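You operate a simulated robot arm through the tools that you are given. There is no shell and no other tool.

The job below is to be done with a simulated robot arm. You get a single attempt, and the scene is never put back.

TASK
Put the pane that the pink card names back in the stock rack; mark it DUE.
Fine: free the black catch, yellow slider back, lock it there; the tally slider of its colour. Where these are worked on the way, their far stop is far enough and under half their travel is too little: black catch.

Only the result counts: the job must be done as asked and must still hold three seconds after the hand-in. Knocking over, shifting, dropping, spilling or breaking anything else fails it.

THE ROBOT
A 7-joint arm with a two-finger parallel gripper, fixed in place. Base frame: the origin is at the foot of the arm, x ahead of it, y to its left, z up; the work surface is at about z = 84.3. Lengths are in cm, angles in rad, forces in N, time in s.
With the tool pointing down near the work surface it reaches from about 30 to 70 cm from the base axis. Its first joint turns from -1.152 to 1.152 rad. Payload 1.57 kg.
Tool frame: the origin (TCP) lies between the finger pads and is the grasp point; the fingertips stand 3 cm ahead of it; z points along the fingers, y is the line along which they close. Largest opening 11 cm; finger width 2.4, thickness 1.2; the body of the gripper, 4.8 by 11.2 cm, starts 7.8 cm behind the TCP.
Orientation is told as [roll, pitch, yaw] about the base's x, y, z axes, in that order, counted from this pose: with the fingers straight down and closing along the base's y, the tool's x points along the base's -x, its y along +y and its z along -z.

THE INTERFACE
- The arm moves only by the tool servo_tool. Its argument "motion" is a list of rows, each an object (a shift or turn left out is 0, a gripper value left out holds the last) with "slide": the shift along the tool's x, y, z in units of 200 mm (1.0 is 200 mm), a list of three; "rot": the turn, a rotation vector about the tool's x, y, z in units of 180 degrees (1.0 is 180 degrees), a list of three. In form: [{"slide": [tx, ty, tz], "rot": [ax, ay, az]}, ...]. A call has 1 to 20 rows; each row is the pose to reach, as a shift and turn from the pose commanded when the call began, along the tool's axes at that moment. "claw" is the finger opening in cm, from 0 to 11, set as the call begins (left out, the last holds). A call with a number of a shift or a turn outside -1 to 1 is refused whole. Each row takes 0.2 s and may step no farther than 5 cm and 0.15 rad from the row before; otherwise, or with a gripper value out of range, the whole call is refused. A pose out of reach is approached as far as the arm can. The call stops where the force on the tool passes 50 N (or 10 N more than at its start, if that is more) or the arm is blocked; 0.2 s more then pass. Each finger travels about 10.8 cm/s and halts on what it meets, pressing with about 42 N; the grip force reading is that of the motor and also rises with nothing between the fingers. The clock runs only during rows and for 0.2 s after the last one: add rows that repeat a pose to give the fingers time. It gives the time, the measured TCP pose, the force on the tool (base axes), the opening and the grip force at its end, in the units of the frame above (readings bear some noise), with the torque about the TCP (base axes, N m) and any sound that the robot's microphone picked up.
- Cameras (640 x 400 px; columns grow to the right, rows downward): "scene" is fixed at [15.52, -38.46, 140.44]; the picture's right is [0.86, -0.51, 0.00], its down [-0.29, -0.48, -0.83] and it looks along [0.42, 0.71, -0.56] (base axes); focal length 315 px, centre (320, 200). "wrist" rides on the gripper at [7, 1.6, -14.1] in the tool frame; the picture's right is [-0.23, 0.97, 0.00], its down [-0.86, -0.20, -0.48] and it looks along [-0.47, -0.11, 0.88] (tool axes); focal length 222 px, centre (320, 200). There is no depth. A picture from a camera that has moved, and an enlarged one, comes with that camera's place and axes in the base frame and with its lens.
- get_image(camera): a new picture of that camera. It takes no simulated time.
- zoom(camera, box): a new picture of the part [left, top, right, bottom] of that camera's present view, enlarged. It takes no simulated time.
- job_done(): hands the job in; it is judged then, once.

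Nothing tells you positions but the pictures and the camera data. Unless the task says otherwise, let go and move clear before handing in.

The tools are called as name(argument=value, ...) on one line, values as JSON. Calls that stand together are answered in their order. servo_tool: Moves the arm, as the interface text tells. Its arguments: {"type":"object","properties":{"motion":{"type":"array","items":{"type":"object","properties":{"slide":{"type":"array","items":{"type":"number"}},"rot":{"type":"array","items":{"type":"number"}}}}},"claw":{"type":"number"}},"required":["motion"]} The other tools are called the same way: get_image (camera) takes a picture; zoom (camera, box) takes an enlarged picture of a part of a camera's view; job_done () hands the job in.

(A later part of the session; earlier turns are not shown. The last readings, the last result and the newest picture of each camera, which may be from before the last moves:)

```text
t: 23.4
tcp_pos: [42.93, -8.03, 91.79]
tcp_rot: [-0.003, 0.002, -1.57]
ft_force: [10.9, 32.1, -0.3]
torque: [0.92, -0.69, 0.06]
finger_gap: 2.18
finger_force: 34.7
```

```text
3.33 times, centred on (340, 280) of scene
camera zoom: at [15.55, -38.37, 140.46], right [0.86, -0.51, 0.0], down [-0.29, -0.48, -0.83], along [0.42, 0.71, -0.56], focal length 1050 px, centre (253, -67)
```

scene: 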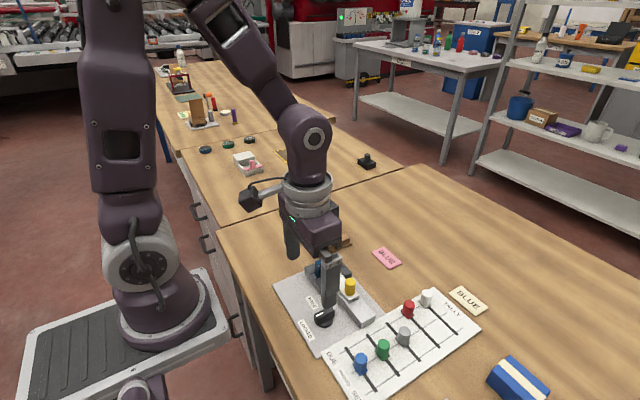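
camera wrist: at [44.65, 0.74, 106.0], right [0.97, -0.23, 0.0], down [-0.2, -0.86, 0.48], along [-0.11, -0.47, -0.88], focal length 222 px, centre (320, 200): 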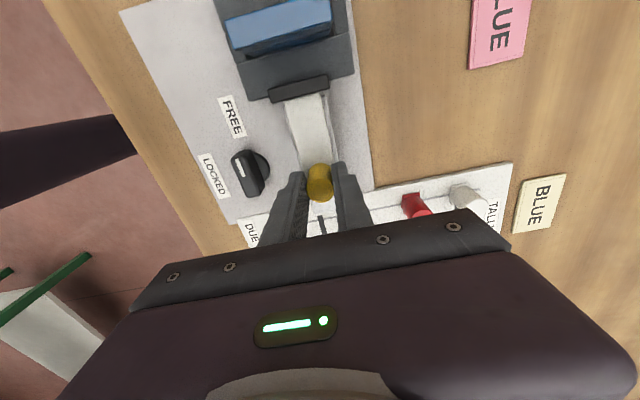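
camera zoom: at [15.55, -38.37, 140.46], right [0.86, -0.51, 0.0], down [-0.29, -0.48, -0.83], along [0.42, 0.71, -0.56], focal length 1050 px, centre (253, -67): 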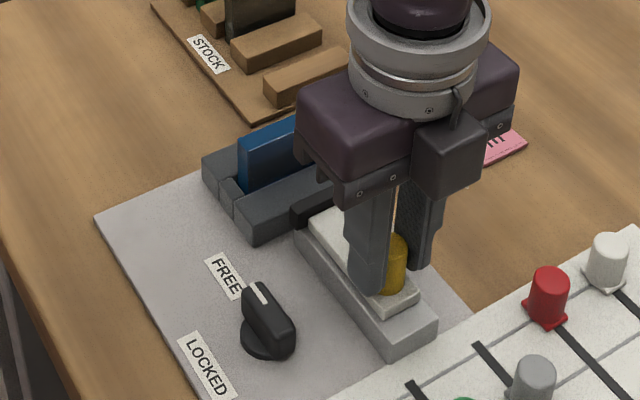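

There's now 32 N resisting in y, which looks like the back stop. I'll push very slightly more to confirm it's rigid.

servo_tool(claw=1.0, motion=[{"slide": [-0.003, 0, 0]}, {"slide": [-0.006, 0, 0]}, {"slide": [-0.006, 0, 0]}])

get_image(camera="wrist")

```text
t: 24.2
tcp_pos: [42.96, -8.27, 91.81]
tcp_rot: [0.0, 0.003, -1.572]
ft_force: [6.3, 32.3, -2.0]
torque: [0.87, -0.55, 0.01]
finger_gap: 2.09
finger_force: 34.8
```

```text
taken
camera wrist: at [44.65, -1.18, 105.97], right [0.97, -0.23, 0.0], down [-0.2, -0.86, 0.48], along [-0.11, -0.47, -0.88], focal length 222 px, centre (320, 200)
```

wrist: 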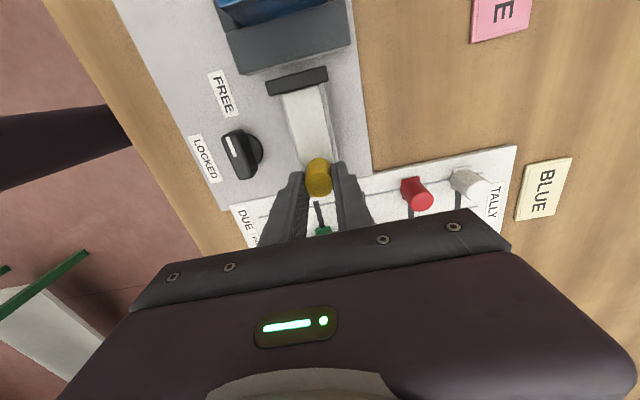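

Resistance is firm, so the slider is at its back stop. I'll release and rise to check that it stays.

servo_tool(claw=4.5, motion=[{"slide": [0, 0, 0]}, {"slide": [0, 0, 0]}, {"slide": [0, 0, -0.05]}, {"slide": [0, 0, -0.2]}, {"slide": [0, 0, -0.405]}, {"slide": [0, 0, -0.405]}])

get_image(camera="wrist")

zoom(camera="scene", box=[270, 220, 410, 340])

```text
t: 25.6
tcp_pos: [42.8, -8.41, 99.99]
tcp_rot: [0.002, 0.0, -1.572]
ft_force: [0.2, -0.2, -0.2]
torque: [0.03, -0.01, -0.01]
finger_gap: 4.51
finger_force: 0.0
```

```text
taken
camera wrist: at [44.46, -1.43, 114.08], right [0.97, -0.23, 0.0], down [-0.2, -0.85, 0.48], along [-0.11, -0.47, -0.88], focal length 222 px, centre (320, 200)
```

wrist: 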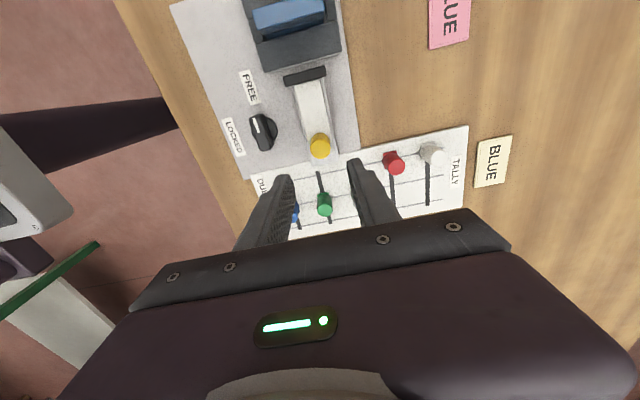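

```text
3.33 times, centred on (340, 280) of scene
camera zoom: at [15.52, -38.46, 140.44], right [0.86, -0.51, 0.0], down [-0.29, -0.48, -0.83], along [0.42, 0.71, -0.56], focal length 1050 px, centre (253, -67)
```

zoom: 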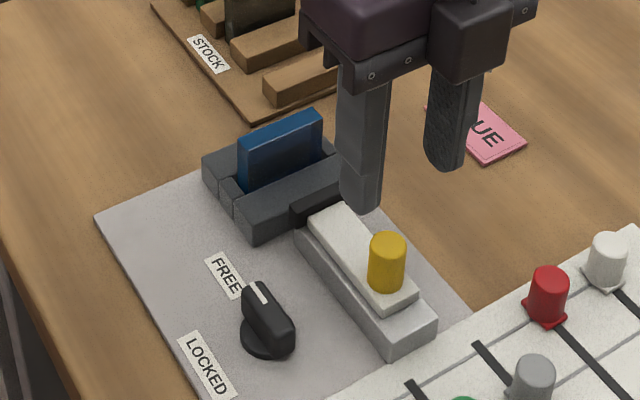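

The slider stays back with the pad well clear of the pane. Now I return to the catch (same yaw), straddling its bar again.

servo_tool(claw=4.5, motion=[{"slide": [0.072, -0.171, 0.0]}, {"slide": [0.1445, -0.3425, 0.0]}, {"slide": [0.1445, -0.3425, 0.0]}, {"slide": [0.1445, -0.3425, 0.2]}, {"slide": [0.1445, -0.3425, 0.4]}, {"slide": [0.1445, -0.3425, 0.5]}, {"slide": [0.1445, -0.3425, 0.548]}, {"slide": [0.1445, -0.3425, 0.548]}])

zoom(camera="wrist", box=[240, 100, 400, 240])

zoom(camera="scene", box=[270, 220, 410, 340])

```text
t: 27.4
tcp_pos: [36.16, -5.46, 88.83]
tcp_rot: [-0.001, 0.001, -1.572]
ft_force: [-0.5, -0.7, 0.0]
torque: [0.0, 0.01, 0.02]
finger_gap: 4.5
finger_force: 0.0
```

```text
2.86 times, centred on (320, 170) of wrist
camera zoom: at [37.84, 1.58, 103.02], right [0.97, -0.23, 0.0], down [-0.2, -0.86, 0.48], along [-0.11, -0.47, -0.88], focal length 635 px, centre (320, 286)
```

zoom: 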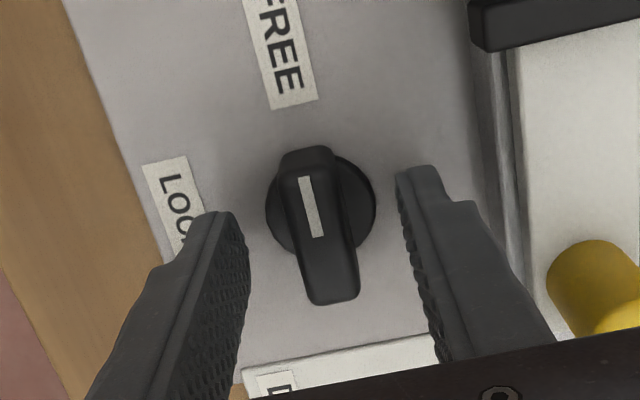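

```text
3.33 times, centred on (340, 280) of scene
camera zoom: at [15.52, -38.46, 140.44], right [0.86, -0.51, 0.0], down [-0.29, -0.48, -0.83], along [0.42, 0.71, -0.56], focal length 1050 px, centre (253, -67)
```

zoom: 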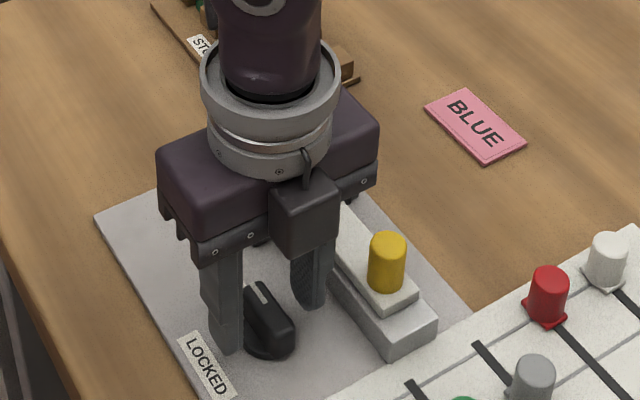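

Well centred over the catch. Closing on the bar.

servo_tool(claw=0.5, motion=[{"slide": [0, 0, 0]}, {"slide": [0, 0, 0]}, {"slide": [0, 0, 0]}])

```text
t: 28.2
tcp_pos: [36.27, -5.39, 88.93]
tcp_rot: [0.001, 0.0, -1.571]
ft_force: [0.3, 0.3, -9.0]
torque: [-0.21, -0.05, 0.02]
finger_gap: 1.62
finger_force: 31.0
```

Gripped cleanly. I'll turn counter-clockwise from FREE toward LOCKED, in parts.

servo_tool(claw=0.5, motion=[{"rot": [0, 0, -0.04]}, {"rot": [0, 0, -0.08]}, {"rot": [0, 0, -0.12]}, {"rot": [0, 0, -0.16]}, {"rot": [0, 0, -0.2]}, {"rot": [0, 0, -0.2]}])

```text
t: 29.6
tcp_pos: [36.19, -5.42, 88.98]
tcp_rot: [0.0, 0.002, -0.94]
ft_force: [-4.8, -4.0, -29.4]
torque: [0.04, 0.14, -0.01]
finger_gap: 1.58
finger_force: 30.9
```

It's turning; I'll relieve the vertical load slightly and continue.

servo_tool(claw=0.5, motion=[{"slide": [0, 0, 0.0025], "rot": [0, 0, 0]}, {"slide": [0, 0, 0.0025], "rot": [0, 0, -0.04]}, {"slide": [0, 0, 0.0025], "rot": [0, 0, -0.08]}, {"slide": [0, 0, 0.0025], "rot": [0, 0, -0.12]}, {"slide": [0, 0, 0.0025], "rot": [0, 0, -0.16]}, {"slide": [0, 0, 0.0025], "rot": [0, 0, -0.2]}, {"slide": [0, 0, 0.0025], "rot": [0, 0, -0.2]}])

```text
t: 31.2
tcp_pos: [36.21, -5.51, 88.9]
tcp_rot: [0.001, -0.003, -0.313]
ft_force: [-0.4, -9.4, 29.6]
torque: [-0.28, -0.02, -0.02]
finger_gap: 1.6
finger_force: 31.7
```

Nearly there (18° left). Relieve upward slightly and finish the turn to LOCKED.

servo_tool(claw=0.5, motion=[{"slide": [0, 0, -0.0025], "rot": [0, 0, 0]}, {"slide": [0, 0, -0.0025], "rot": [0, 0, -0.03]}, {"slide": [0, 0, -0.0025], "rot": [0, 0, -0.06]}, {"slide": [0, 0, -0.0025], "rot": [0, 0, -0.085]}, {"slide": [0, 0, -0.0025], "rot": [0, 0, -0.1]}, {"slide": [0, 0, -0.0025], "rot": [0, 0, -0.1]}])

get_image(camera="wrist")

```text
t: 32.6
tcp_pos: [36.06, -5.6, 89.0]
tcp_rot: [0.001, -0.001, -0.001]
ft_force: [3.8, -19.4, -8.3]
torque: [-0.46, -0.9, -0.01]
finger_gap: 1.59
finger_force: 31.8
```

```text
taken
camera wrist: at [29.17, -3.84, 103.09], right [0.23, 0.97, 0.0], down [0.86, -0.2, 0.48], along [0.47, -0.11, -0.88], focal length 222 px, centre (320, 200)
```

wrist: 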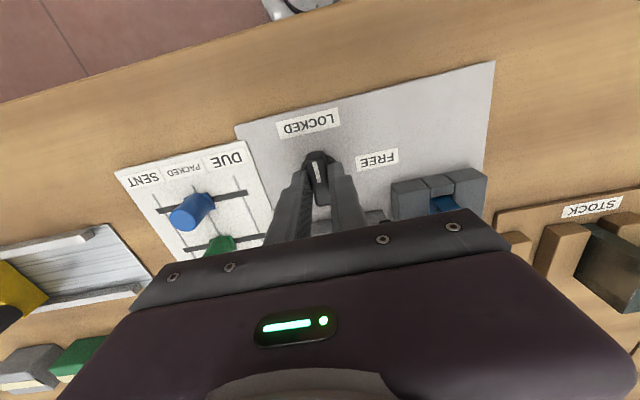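

The pointer is back at LOCKED. I'll nudge a touch further to see whether I feel the stop.

servo_tool(claw=0.5, motion=[{"rot": [0, 0, -0.01]}, {"rot": [0, 0, -0.015]}, {"rot": [0, 0, -0.015]}])

```text
t: 33.4
tcp_pos: [36.18, -5.5, 89.02]
tcp_rot: [0.0, 0.001, 0.046]
ft_force: [1.7, -17.9, -0.1]
torque: [-0.38, 0.07, -0.95]
finger_gap: 1.65
finger_force: 31.9
```

The stop is felt (torque −0.95 N·m), so the catch is fully LOCKED. I'll go back to square, release and rise.

servo_tool(claw=4.0, motion=[{"slide": [0, 0, 0]}, {"slide": [0, 0, 0]}, {"slide": [0, 0, -0.02], "rot": [0, 0, 0.0]}, {"slide": [0, 0, -0.15], "rot": [0, 0, 0.015]}, {"slide": [0, 0, -0.35], "rot": [0, 0, 0.015]}, {"slide": [0, 0, -0.55], "rot": [0, 0, 0.015]}, {"slide": [0, 0, -0.55], "rot": [0, 0, 0.015]}])

get_image(camera="wrist")

zoom(camera="scene", box=[270, 220, 410, 340])

```text
t: 35.0
tcp_pos: [36.25, -5.33, 99.83]
tcp_rot: [0.002, -0.001, 0.0]
ft_force: [0.5, 0.3, -0.5]
torque: [0.02, -0.01, -0.02]
finger_gap: 4.0
finger_force: 0.0
```

```text
taken
camera wrist: at [29.25, -3.66, 114.06], right [0.23, 0.97, 0.0], down [0.86, -0.2, 0.48], along [0.47, -0.11, -0.88], focal length 222 px, centre (320, 200)
```

wrist: 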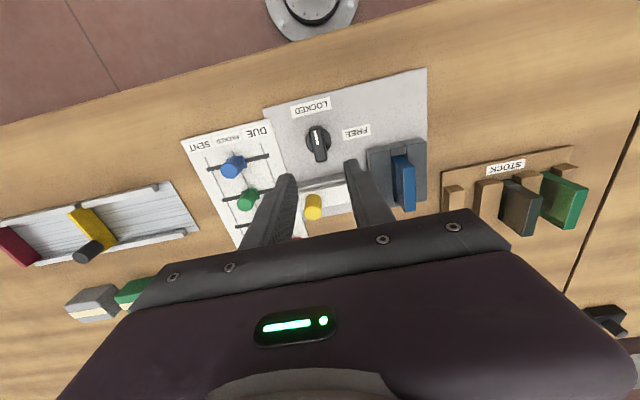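

```text
3.33 times, centred on (340, 280) of scene
camera zoom: at [15.52, -38.46, 140.44], right [0.86, -0.51, 0.0], down [-0.29, -0.48, -0.83], along [0.42, 0.71, -0.56], focal length 1050 px, centre (253, -67)
```

zoom: 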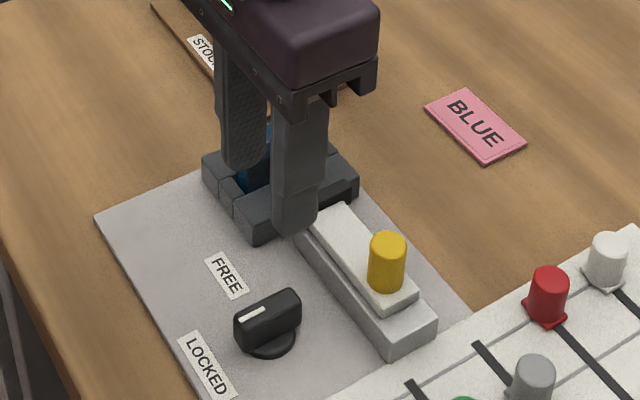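

The catch is LOCKED with the slider back. Next I'll take a look at the pane from just behind/above to fix its position for the grasp.

servo_tool(claw=7.0, motion=[{"slide": [-0.12, 0.117, -0.05]}, {"slide": [-0.24, 0.234, -0.1]}, {"slide": [-0.36, 0.35, -0.15]}, {"slide": [-0.49, 0.47, -0.2]}, {"slide": [-0.49, 0.47, -0.2]}])

get_image(camera="wrist")

zoom(camera="wrist", box=[250, 60, 410, 160])

zoom(camera="scene", box=[300, 240, 380, 300])

```text
t: 36.2
tcp_pos: [46.16, 4.11, 103.96]
tcp_rot: [-0.001, -0.001, 0.001]
ft_force: [0.1, -0.1, 0.7]
torque: [0.0, 0.02, -0.01]
finger_gap: 7.01
finger_force: 0.1
```

```text
taken
camera wrist: at [39.11, 5.75, 118.1], right [0.23, 0.97, 0.0], down [0.86, -0.2, 0.48], along [0.47, -0.11, -0.88], focal length 222 px, centre (320, 200)
```

wrist: 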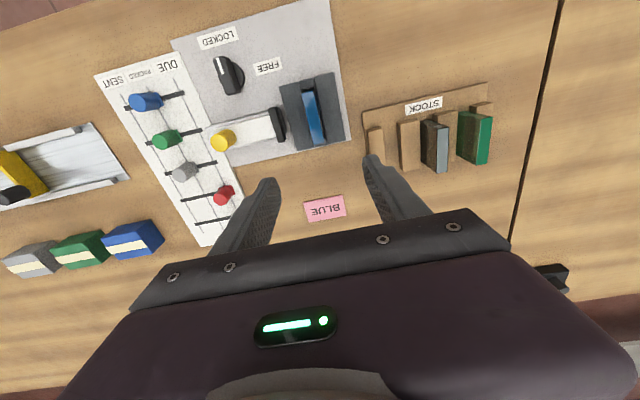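

```text
4.00 times, centred on (330, 110) of wrist
camera zoom: at [39.11, 5.75, 118.1], right [0.23, 0.97, 0.0], down [0.86, -0.2, 0.48], along [0.47, -0.11, -0.88], focal length 888 px, centre (280, 560)
```

zoom: 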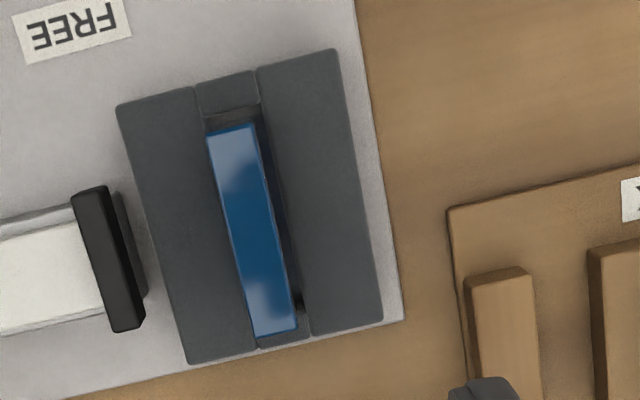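

```text
6.67 times, centred on (340, 270) of scene
camera zoom: at [15.52, -38.45, 140.44], right [0.86, -0.51, 0.0], down [-0.29, -0.48, -0.83], along [0.42, 0.71, -0.56], focal length 2101 px, centre (187, -267)
```

zoom: 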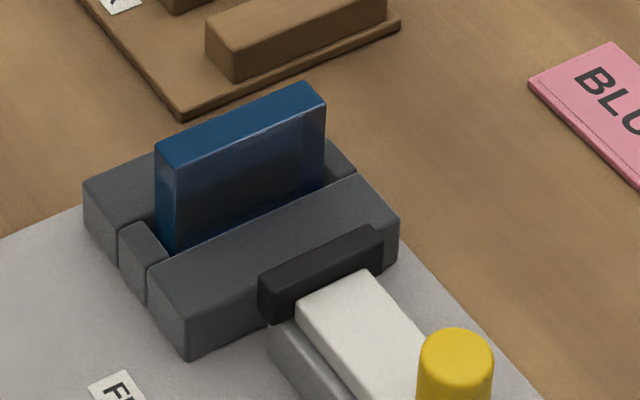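

The pane's top is centred at about (42.95, 4.05), top z ≈ 90.7, and the retracted pad is at y ≈ 0.1. I'll move above the pane with a 3.6 cm opening and check alignment before straddling it.

servo_tool(claw=3.6, motion=[{"slide": [0.08, -0.001, 0.0]}, {"slide": [0.1565, -0.0015, 0.0]}, {"slide": [0.1565, -0.0015, 0.2]}, {"slide": [0.1565, -0.0015, 0.36]}, {"slide": [0.1565, -0.0015, 0.46]}, {"slide": [0.1565, -0.0015, 0.46]}])

get_image(camera="wrist")

zoom(camera="wrist", box=[240, 100, 400, 230])

zoom(camera="scene", box=[290, 220, 390, 300])

```text
t: 37.6
tcp_pos: [42.85, 3.88, 94.76]
tcp_rot: [0.001, -0.002, 0.0]
ft_force: [-0.4, 0.1, 0.6]
torque: [-0.01, 0.02, -0.01]
finger_gap: 3.59
finger_force: 0.1
```

```text
taken
camera wrist: at [35.83, 5.53, 108.89], right [0.23, 0.97, 0.0], down [0.86, -0.2, 0.48], along [0.47, -0.11, -0.88], focal length 222 px, centre (320, 200)
```

wrist: 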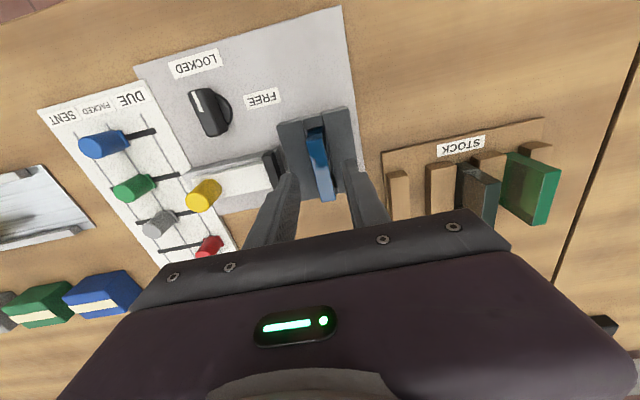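

```text
3.08 times, centred on (320, 165) of wrist
camera zoom: at [35.83, 5.53, 108.89], right [0.23, 0.97, 0.0], down [0.86, -0.2, 0.48], along [0.47, -0.11, -0.88], focal length 684 px, centre (320, 308)
```

zoom: 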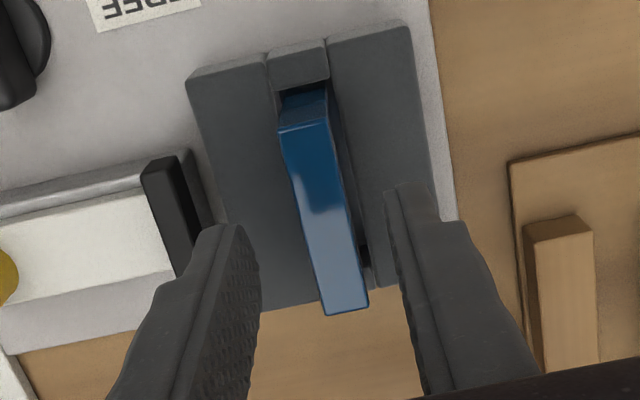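

```text
5.00 times, centred on (340, 260) of scene
camera zoom: at [15.52, -38.46, 140.44], right [0.86, -0.51, 0.0], down [-0.29, -0.48, -0.83], along [0.42, 0.71, -0.56], focal length 1576 px, centre (220, -100)
```

zoom: 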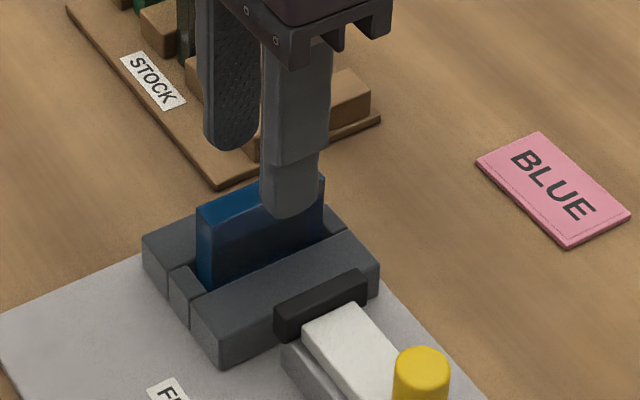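

Alignment is good; shifting 0.12 cm toward +y and descending to straddle the pane.

servo_tool(claw=3.6, motion=[{"slide": [0, 0.006, 0.0]}, {"slide": [0, 0.006, 0.06]}, {"slide": [0, 0.006, 0.12]}, {"slide": [0, 0.006, 0.17]}, {"slide": [0, 0.006, 0.21]}, {"slide": [0, 0.006, 0.21]}])

zoom(camera="wrist", box=[240, 100, 400, 230])

zoom(camera="scene", box=[290, 220, 390, 300])

```text
t: 39.0
tcp_pos: [42.79, 4.0, 90.53]
tcp_rot: [0.001, -0.001, 0.001]
ft_force: [0.2, -0.8, -0.3]
torque: [-0.01, -0.01, 0.0]
finger_gap: 3.6
finger_force: 0.1
```

```text
3.08 times, centred on (320, 165) of wrist
camera zoom: at [35.81, 5.62, 104.71], right [0.23, 0.97, 0.0], down [0.86, -0.2, 0.48], along [0.47, -0.11, -0.88], focal length 684 px, centre (320, 308)
```

zoom: 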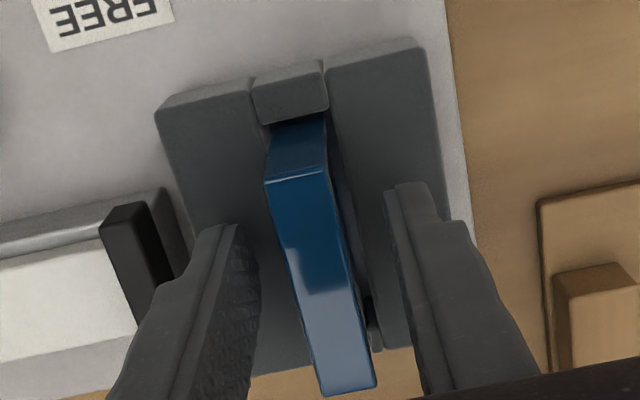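

```text
5.00 times, centred on (340, 260) of scene
camera zoom: at [15.52, -38.46, 140.44], right [0.86, -0.51, 0.0], down [-0.29, -0.48, -0.83], along [0.42, 0.71, -0.56], focal length 1576 px, centre (220, -100)
```

zoom: 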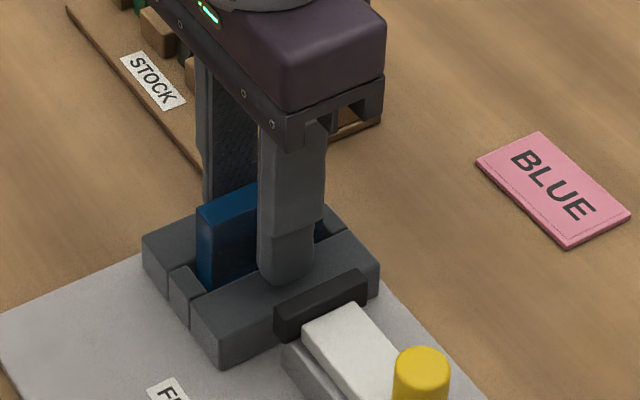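

The fingers straddle the pane with no contact. Closing on it.

servo_tool(claw=0.6, motion=[{"slide": [0, 0, 0]}, {"slide": [0, 0, 0]}, {"slide": [0, 0, 0]}])

zoom(camera="wrist", box=[240, 100, 400, 230])

```text
t: 39.8
tcp_pos: [42.81, 3.94, 90.76]
tcp_rot: [-0.001, 0.0, 0.0]
ft_force: [-0.4, 0.1, 0.2]
torque: [0.0, 0.01, 0.0]
finger_gap: 1.42
finger_force: 30.3
```

```text
3.08 times, centred on (320, 165) of wrist
camera zoom: at [35.81, 5.62, 104.73], right [0.23, 0.97, 0.0], down [0.86, -0.2, 0.48], along [0.47, -0.11, -0.88], focal length 684 px, centre (320, 308)
```

zoom: 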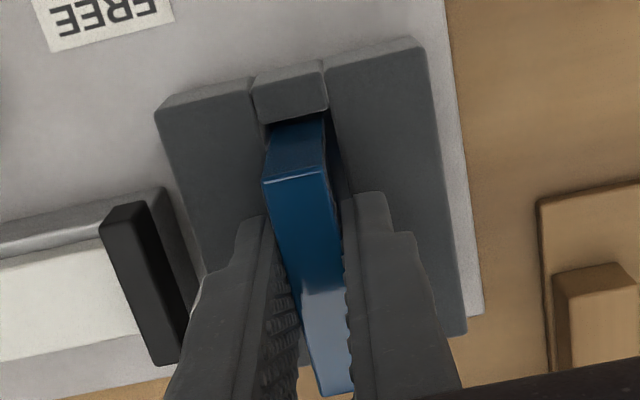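

The pane is gripped with no side load. Lifting straight up, slowly at first.

servo_tool(claw=0.6, motion=[{"slide": [0, 0, -0.02]}, {"slide": [0, 0, -0.05]}, {"slide": [0, 0, -0.1]}, {"slide": [0, 0, -0.2]}, {"slide": [0, 0, -0.3]}, {"slide": [0, 0, -0.4]}, {"slide": [0, 0, -0.45]}, {"slide": [0, 0, -0.45]}])

get_image(camera="wrist")

zoom(camera="scene", box=[270, 190, 410, 310])

```text
t: 41.6
tcp_pos: [42.75, 4.07, 99.5]
tcp_rot: [-0.001, -0.001, 0.0]
ft_force: [0.1, 1.0, -1.8]
torque: [0.02, -0.02, -0.01]
finger_gap: 1.44
finger_force: 30.1
```

```text
taken
camera wrist: at [35.79, 5.71, 113.66], right [0.23, 0.97, 0.0], down [0.86, -0.2, 0.48], along [0.47, -0.11, -0.88], focal length 222 px, centre (320, 200)
```

wrist: 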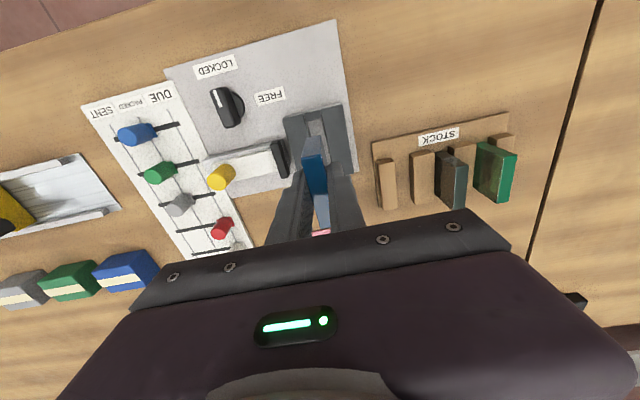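

```text
3.33 times, centred on (340, 250) of scene
camera zoom: at [15.52, -38.46, 140.44], right [0.86, -0.51, 0.0], down [-0.29, -0.48, -0.83], along [0.42, 0.71, -0.56], focal length 1050 px, centre (253, 33)
```

zoom: 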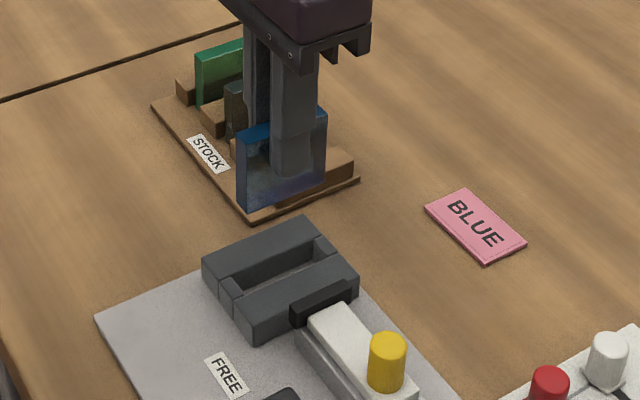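

The pane is out of the fixture. I'll re-measure the free slot from here before carrying it over.

zoom(camera="wrist", box=[365, 110, 525, 220])

```text
3.64 times, centred on (445, 165) of wrist
camera zoom: at [35.79, 5.71, 113.66], right [0.23, 0.97, 0.0], down [0.86, -0.2, 0.48], along [0.47, -0.11, -0.88], focal length 808 px, centre (-134, 327)
```

zoom: 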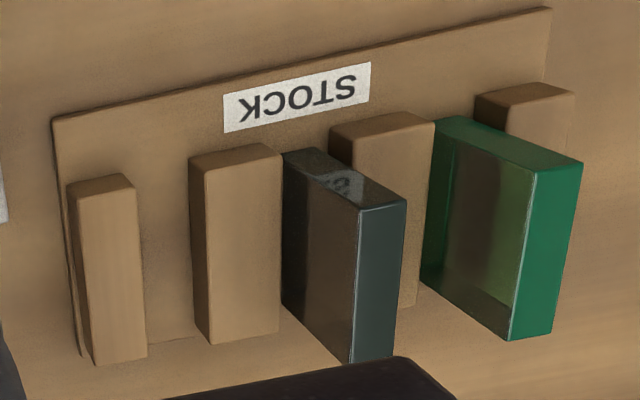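

The free slot spans y ≈ 12.8–15.2 with its centre at about (50.45, 14.0). Carrying the pane over at height.

servo_tool(claw=0.6, motion=[{"slide": [-0.09, 0.12, 0]}, {"slide": [-0.19, 0.25, 0]}, {"slide": [-0.29, 0.38, 0]}, {"slide": [-0.378, 0.4985, 0]}, {"slide": [-0.378, 0.4985, 0]}, {"slide": [-0.378, 0.4985, 0]}])

get_image(camera="wrist")

zoom(camera="wrist", box=[240, 80, 420, 230])

zoom(camera="scene", box=[280, 160, 400, 260])

```text
t: 43.0
tcp_pos: [50.43, 14.06, 99.54]
tcp_rot: [0.0, 0.0, 0.002]
ft_force: [0.8, 0.1, -1.3]
torque: [0.03, -0.01, 0.0]
finger_gap: 1.42
finger_force: 30.8
```

```text
taken
camera wrist: at [43.52, 15.82, 113.69], right [0.23, 0.97, 0.0], down [0.86, -0.2, 0.48], along [0.47, -0.11, -0.88], focal length 222 px, centre (320, 200)
```

wrist: 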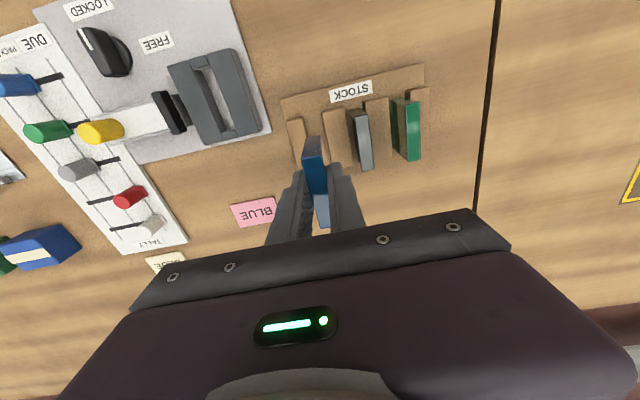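

```text
2.67 times, centred on (330, 155) of wrist
camera zoom: at [43.52, 15.82, 113.69], right [0.23, 0.97, 0.0], down [0.86, -0.2, 0.48], along [0.47, -0.11, -0.88], focal length 592 px, centre (293, 320)
```

zoom: 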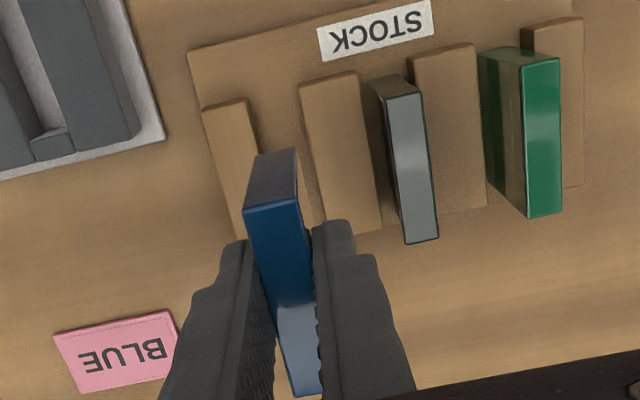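

```text
4.00 times, centred on (340, 210) of scene
camera zoom: at [15.52, -38.45, 140.44], right [0.86, -0.51, 0.0], down [-0.29, -0.48, -0.83], along [0.42, 0.71, -0.56], focal length 1260 px, centre (240, 160)
```

zoom: 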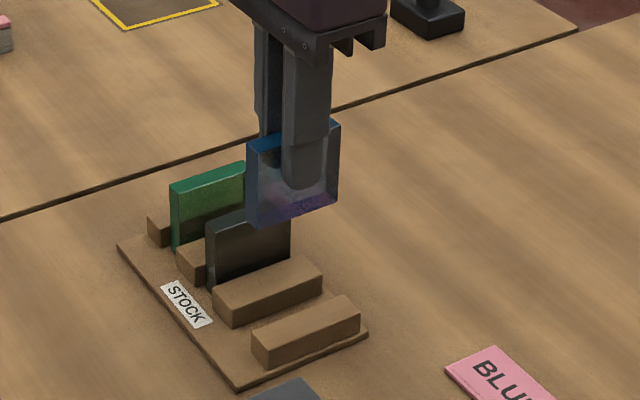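

The pane is over the slot, about 0.1 cm too far in +y and 0.2 cm in +x by this view. I'll correct that and lower to just above the rack floor.

servo_tool(claw=0.6, motion=[{"slide": [0.008, -0.005, 0.0]}, {"slide": [0.008, -0.005, 0.12]}, {"slide": [0.008, -0.005, 0.24]}, {"slide": [0.008, -0.005, 0.32]}, {"slide": [0.008, -0.005, 0.37]}, {"slide": [0.008, -0.005, 0.4]}, {"slide": [0.008, -0.005, 0.4]}])

zoom(camera="wrist", box=[240, 80, 420, 230])

zoom(camera="scene", box=[280, 180, 380, 260])

```text
t: 44.6
tcp_pos: [50.02, 13.99, 91.62]
tcp_rot: [-0.001, 0.001, -0.001]
ft_force: [0.8, -0.4, -1.2]
torque: [-0.02, 0.0, -0.02]
finger_gap: 1.45
finger_force: 30.7
```

```text
2.67 times, centred on (330, 155) of wrist
camera zoom: at [43.19, 15.59, 105.75], right [0.23, 0.97, 0.0], down [0.86, -0.2, 0.48], along [0.47, -0.11, -0.88], focal length 592 px, centre (293, 320)
```

zoom: 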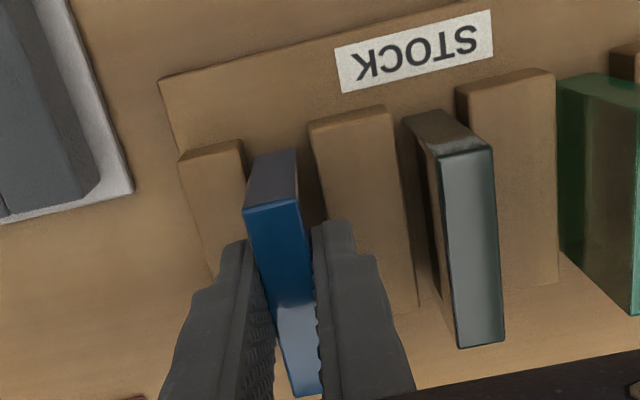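

```text
5.00 times, centred on (330, 220) of scene
camera zoom: at [15.52, -38.46, 140.44], right [0.86, -0.51, 0.0], down [-0.29, -0.48, -0.83], along [0.42, 0.71, -0.56], focal length 1576 px, centre (270, 100)
```

zoom: 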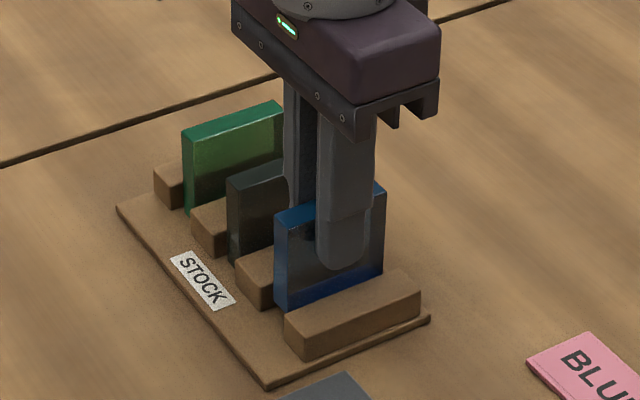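

The pane is within the slot with no contact. I'll creep down toward the floor, watching the force.

servo_tool(claw=0.6, motion=[{"slide": [0, 0, 0.008]}, {"slide": [0, 0, 0.016]}, {"slide": [0, 0, 0.024]}, {"slide": [0, 0, 0.03]}, {"slide": [0, 0, 0.035]}, {"slide": [0, 0, 0.035]}])

```text
t: 46.0
tcp_pos: [50.2, 13.95, 90.88]
tcp_rot: [-0.001, 0.001, 0.002]
ft_force: [-0.5, 0.2, -1.9]
torque: [0.01, -0.02, 0.01]
finger_gap: 1.42
finger_force: 30.2
```

servo_tool(claw=0.6, motion=[{"slide": [0, 0, 0.003]}, {"slide": [0, 0, 0.006]}, {"slide": [0, 0, 0.009]}, {"slide": [0, 0, 0.009]}])

zoom(camera="scene", box=[280, 180, 380, 260])

```text
t: 47.0
tcp_pos: [50.22, 13.94, 90.71]
tcp_rot: [-0.001, -0.001, 0.001]
ft_force: [-1.1, 0.5, -1.0]
torque: [-0.03, -0.01, 0.01]
finger_gap: 1.44
finger_force: 30.4
```

```text
5.00 times, centred on (330, 220) of scene
camera zoom: at [15.52, -38.46, 140.44], right [0.86, -0.51, 0.0], down [-0.29, -0.48, -0.83], along [0.42, 0.71, -0.56], focal length 1576 px, centre (270, 100)
```

zoom: 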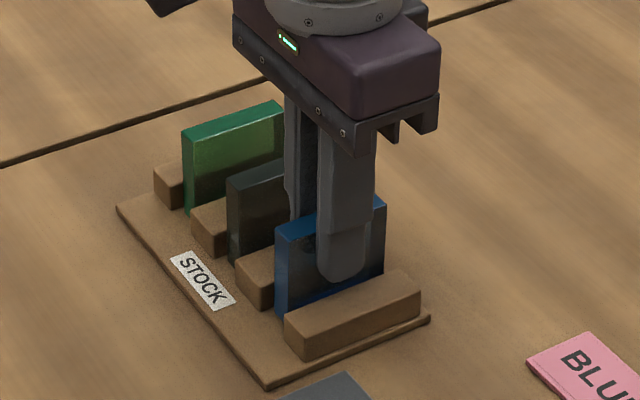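

Still no floor contact. Continuing down in half-millimetre steps.

servo_tool(claw=0.6, motion=[{"slide": [0, 0, 0.0025]}, {"slide": [0, 0, 0.005]}, {"slide": [0, 0, 0.0075]}, {"slide": [0, 0, 0.0075]}])

```text
t: 48.0
tcp_pos: [50.27, 13.81, 90.55]
tcp_rot: [-0.001, 0.0, 0.0]
ft_force: [-0.9, 0.8, -0.2]
torque: [0.01, 0.01, 0.0]
finger_gap: 1.42
finger_force: 30.6
```

servo_tool(claw=0.6, motion=[{"slide": [0, 0, 0.0025]}, {"slide": [0, 0, 0.005]}, {"slide": [0, 0, 0.0075]}, {"slide": [0, 0, 0.0075]}])

zoom(camera="scene", box=[300, 200, 370, 256])

```text
t: 49.0
tcp_pos: [50.34, 14.0, 90.36]
tcp_rot: [0.0, -0.001, -0.001]
ft_force: [0.0, -6.4, 22.8]
torque: [-0.24, -0.07, 0.0]
finger_gap: 1.45
finger_force: 30.7
```

```text
7.14 times, centred on (335, 228) of scene
camera zoom: at [15.48, -38.48, 140.44], right [0.86, -0.51, 0.0], down [-0.29, -0.48, -0.83], along [0.42, 0.71, -0.56], focal length 2251 px, centre (213, 0)
```

zoom: 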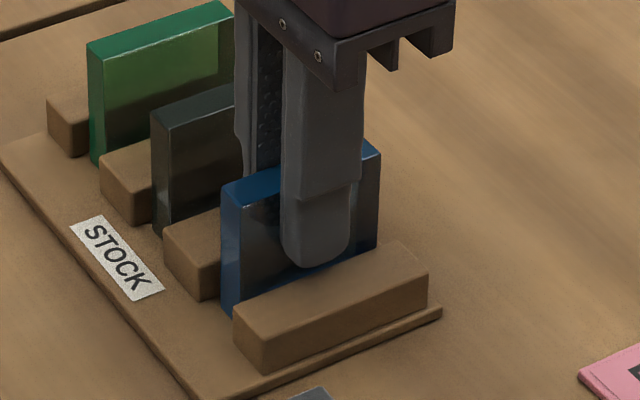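

The floor is reached (22.8 N up at z ≈ 90.4). I'll relieve the load slightly, then open gently.

servo_tool(claw=0.6, motion=[{"slide": [0, 0, -0.001]}, {"slide": [0, 0, -0.002]}, {"slide": [0, 0, -0.002]}])

```text
t: 49.8
tcp_pos: [50.16, 13.98, 90.49]
tcp_rot: [0.0, 0.0, -0.002]
ft_force: [4.2, -2.6, 10.7]
torque: [-0.14, -0.61, -0.08]
finger_gap: 1.46
finger_force: 30.5
```

servo_tool(claw=3.2, motion=[{"slide": [0, 0, 0]}, {"slide": [0, 0, 0]}, {"slide": [0, 0, 0]}])

zoom(camera="wrist", box=[240, 80, 420, 230])

zoom(camera="scene", box=[300, 200, 370, 256])

```text
t: 50.6
tcp_pos: [50.17, 13.9, 90.33]
tcp_rot: [0.0, -0.002, 0.0]
ft_force: [-0.5, -0.1, -0.7]
torque: [0.0, 0.01, 0.01]
finger_gap: 3.21
finger_force: 0.1
```

```text
2.67 times, centred on (330, 155) of wrist
camera zoom: at [43.23, 15.58, 104.58], right [0.23, 0.97, 0.0], down [0.86, -0.2, 0.48], along [0.47, -0.11, -0.88], focal length 592 px, centre (293, 320)
```

zoom: 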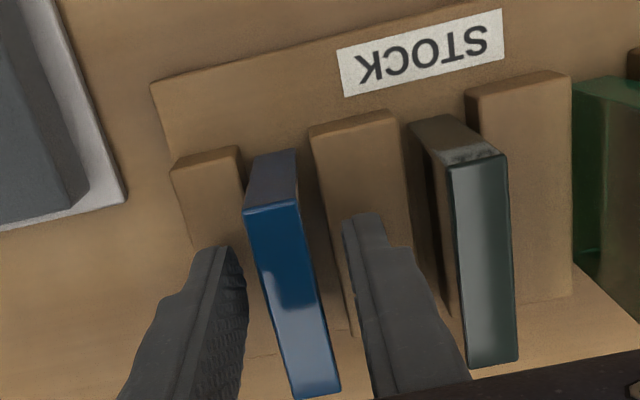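

```text
7.14 times, centred on (335, 228) of scene
camera zoom: at [15.52, -38.46, 140.44], right [0.86, -0.51, 0.0], down [-0.29, -0.48, -0.83], along [0.42, 0.71, -0.56], focal length 2251 px, centre (213, 0)
```

zoom: 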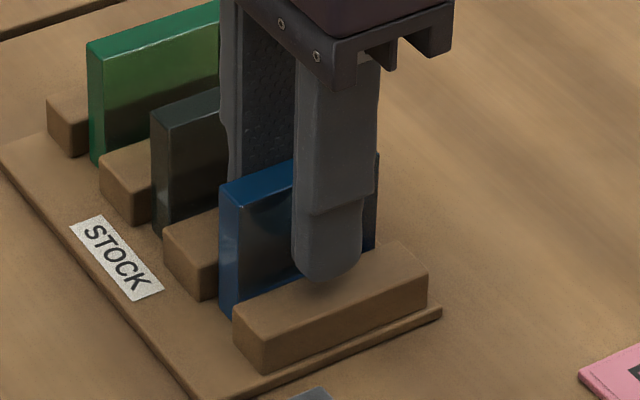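

The pane stands upright in the slot, released. Rising straight up and checking.

servo_tool(claw=3.2, motion=[{"slide": [0, 0, -0.03]}, {"slide": [0, 0, -0.1]}, {"slide": [0, 0, -0.25]}, {"slide": [0, 0, -0.4]}, {"slide": [0, 0, -0.55]}, {"slide": [0, 0, -0.55]}])

get_image(camera="wrist")

zoom(camera="scene", box=[280, 180, 400, 280])

```text
t: 52.0
tcp_pos: [50.27, 13.89, 101.38]
tcp_rot: [0.0, 0.0, 0.0]
ft_force: [-0.9, -1.2, 0.4]
torque: [-0.02, -0.01, -0.02]
finger_gap: 3.18
finger_force: 0.1
```

```text
taken
camera wrist: at [43.26, 15.59, 115.56], right [0.23, 0.97, 0.0], down [0.86, -0.2, 0.48], along [0.47, -0.11, -0.88], focal length 222 px, centre (320, 200)
```

wrist: 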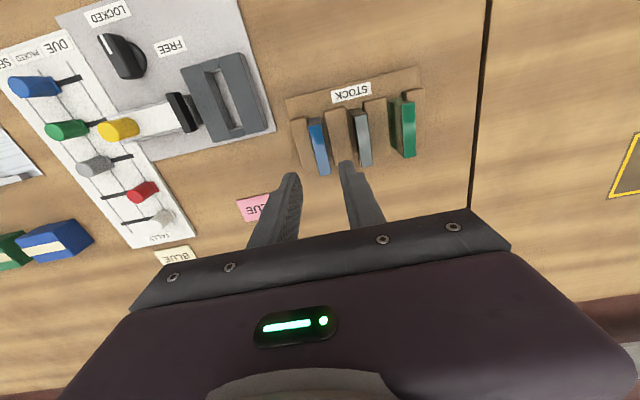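

```text
4.00 times, centred on (340, 230) of scene
camera zoom: at [15.52, -38.46, 140.44], right [0.86, -0.51, 0.0], down [-0.29, -0.48, -0.83], along [0.42, 0.71, -0.56], focal length 1260 px, centre (240, 80)
```

zoom: 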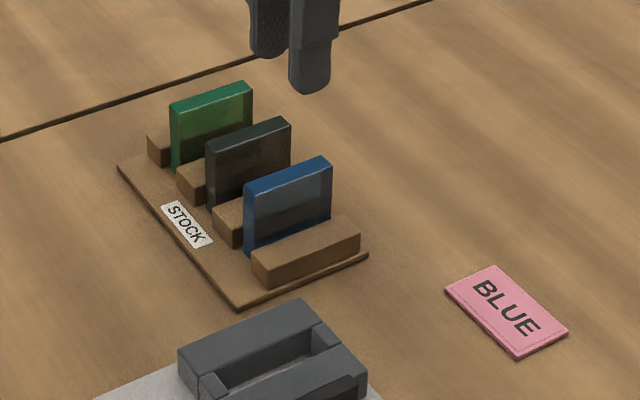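

The blue pane sits in the rack like its neighbours. Now I'm moving over to the tally board (two hops at height).

servo_tool(claw=5.0, motion=[{"slide": [0.051, -0.1875, -0.016]}, {"slide": [0.1025, -0.375, -0.032]}, {"slide": [0.154, -0.5625, -0.048]}, {"slide": [0.205, -0.75, -0.065]}])

servo_tool(claw=5.0, motion=[{"slide": [0.051, -0.1875, -0.016]}, {"slide": [0.1025, -0.375, -0.032]}, {"slide": [0.154, -0.5625, -0.048]}, {"slide": [0.205, -0.75, -0.065]}, {"slide": [0.205, -0.75, -0.065]}])

get_image(camera="wrist")

zoom(camera="wrist", box=[240, 50, 400, 150])

zoom(camera="scene", box=[320, 310, 420, 390])

```text
t: 53.0
tcp_pos: [46.14, -1.0, 102.63]
tcp_rot: [0.001, -0.001, -0.001]
ft_force: [-0.1, 0.3, 0.9]
torque: [-0.01, -0.01, 0.02]
finger_gap: 4.99
finger_force: 0.0
```

```text
t: 54.2
tcp_pos: [42.1, -16.23, 104.04]
tcp_rot: [0.001, 0.0, 0.002]
ft_force: [-0.8, -1.1, 0.0]
torque: [0.0, 0.01, 0.0]
finger_gap: 5.01
finger_force: 0.0
```

```text
taken
camera wrist: at [35.1, -14.61, 118.17], right [0.23, 0.97, 0.0], down [0.86, -0.2, 0.48], along [0.47, -0.11, -0.88], focal length 222 px, centre (320, 200)
```

wrist: 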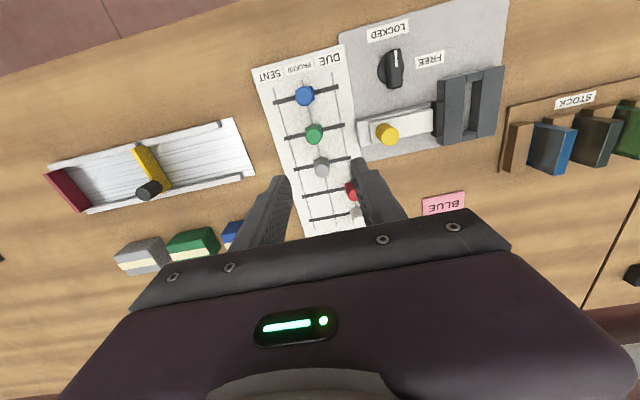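

```text
4.00 times, centred on (320, 100) of wrist
camera zoom: at [35.1, -14.61, 118.17], right [0.23, 0.97, 0.0], down [0.86, -0.2, 0.48], along [0.47, -0.11, -0.88], focal length 888 px, centre (320, 600)
```

zoom: 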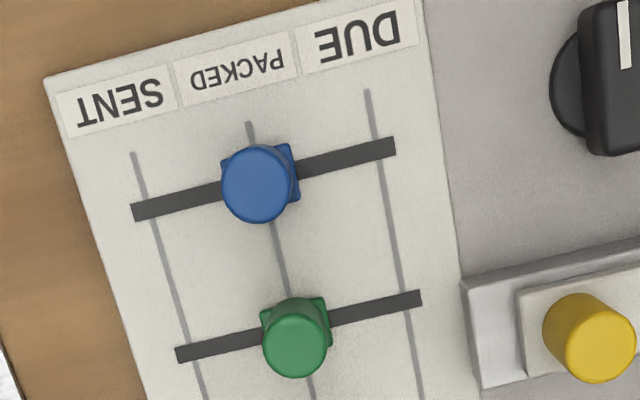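

```text
5.00 times, centred on (370, 350) of scene
camera zoom: at [15.51, -38.46, 140.44], right [0.86, -0.51, 0.0], down [-0.29, -0.48, -0.83], along [0.42, 0.71, -0.56], focal length 1576 px, centre (70, -550)
```

zoom: 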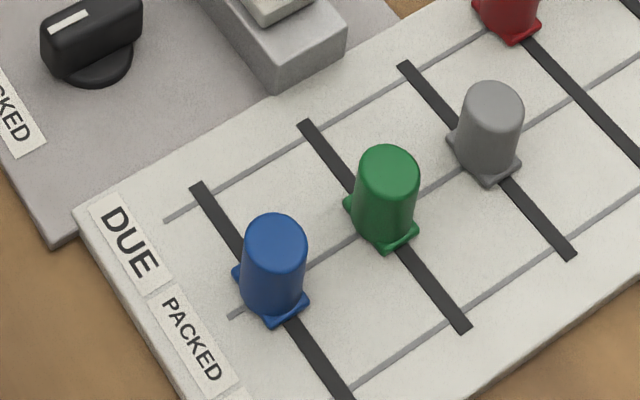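

The blue knob is at about (36.5, -16.9), on PACKED; the DUE line crosses its slot at y ≈ -12.93, i.e. 4 cm toward +y. I'll go above the knob.

servo_tool(claw=5.0, motion=[{"slide": [0.14, -0.019, 0.05]}, {"slide": [0.2775, -0.0375, 0.1]}, {"slide": [0.2775, -0.0375, 0.3]}, {"slide": [0.2775, -0.0375, 0.48]}, {"slide": [0.2775, -0.0375, 0.575]}, {"slide": [0.2775, -0.0375, 0.575]}])

zoom(camera="wrist", box=[230, 90, 410, 230])

zoom(camera="scene", box=[310, 290, 430, 390])

```text
t: 55.6
tcp_pos: [36.45, -16.98, 92.54]
tcp_rot: [0.002, 0.001, 0.001]
ft_force: [0.3, 0.7, 0.3]
torque: [0.0, 0.05, 0.0]
finger_gap: 5.02
finger_force: 0.1
```

```text
2.86 times, centred on (320, 160) of wrist
camera zoom: at [29.51, -15.3, 106.67], right [0.23, 0.97, 0.0], down [0.86, -0.2, 0.48], along [0.47, -0.11, -0.88], focal length 635 px, centre (320, 314)
```

zoom: 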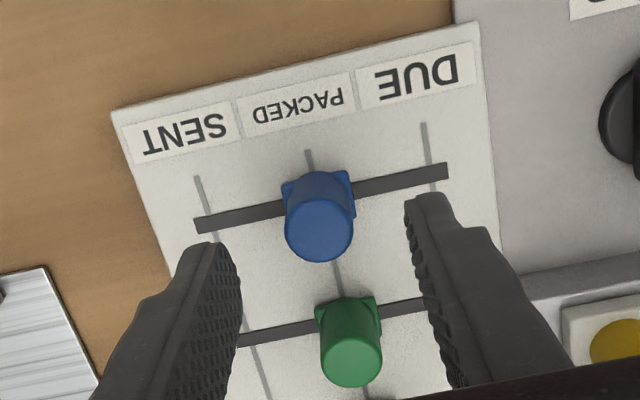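

```text
4.00 times, centred on (370, 340) of scene
camera zoom: at [15.52, -38.46, 140.44], right [0.86, -0.51, 0.0], down [-0.29, -0.48, -0.83], along [0.42, 0.71, -0.56], focal length 1260 px, centre (120, -360)
```

zoom: 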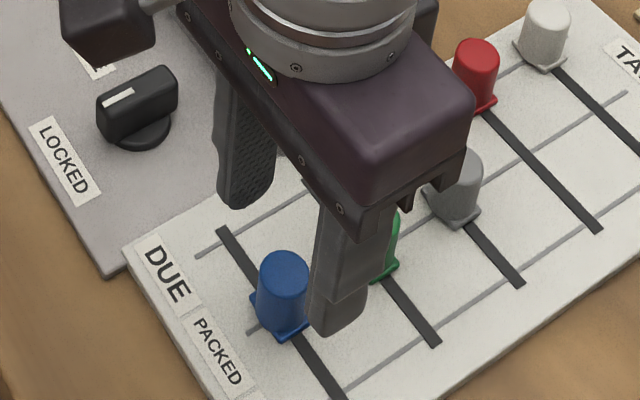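

Well aligned over the blue knob. Descending to straddle it, then closing.

servo_tool(claw=5.0, motion=[{"slide": [0, 0, 0.05]}, {"slide": [0, 0, 0.1]}, {"slide": [0, 0, 0.14]}, {"slide": [0, 0, 0.156]}, {"slide": [0, 0, 0.156]}])

zoom(camera="scene", box=[310, 290, 430, 390])

zoom(camera="wrist", box=[230, 90, 410, 230])

```text
t: 56.8
tcp_pos: [36.53, -16.98, 89.36]
tcp_rot: [0.0, 0.001, -0.001]
ft_force: [0.1, 0.1, 0.4]
torque: [-0.03, -0.01, 0.01]
finger_gap: 5.0
finger_force: 0.1
```

```text
4.00 times, centred on (370, 340) of scene
camera zoom: at [15.52, -38.46, 140.44], right [0.86, -0.51, 0.0], down [-0.29, -0.48, -0.83], along [0.42, 0.71, -0.56], focal length 1260 px, centre (120, -360)
```

zoom: 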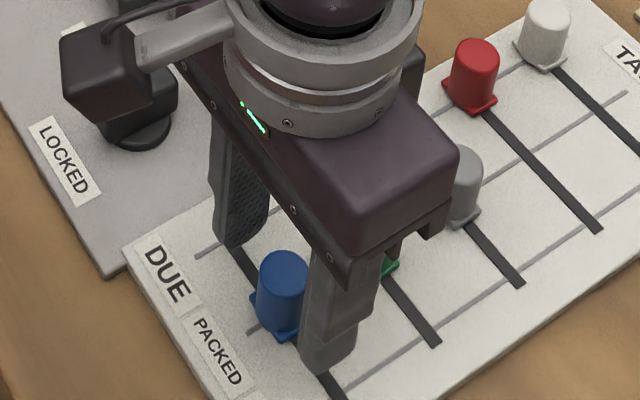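

```text
2.86 times, centred on (320, 160) of wrist
camera zoom: at [29.5, -15.22, 103.61], right [0.23, 0.97, 0.0], down [0.86, -0.2, 0.48], along [0.47, -0.11, -0.88], focal length 635 px, centre (320, 314)
```

zoom: 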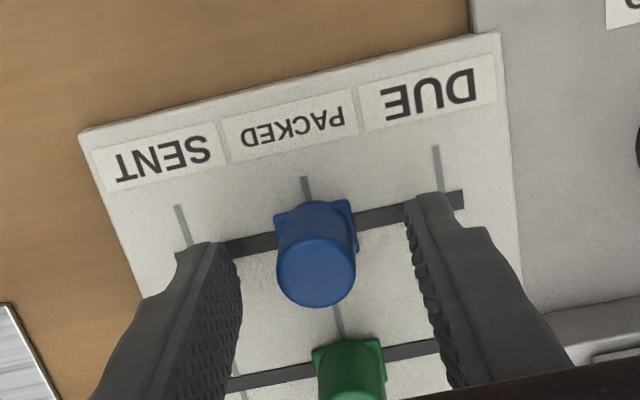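

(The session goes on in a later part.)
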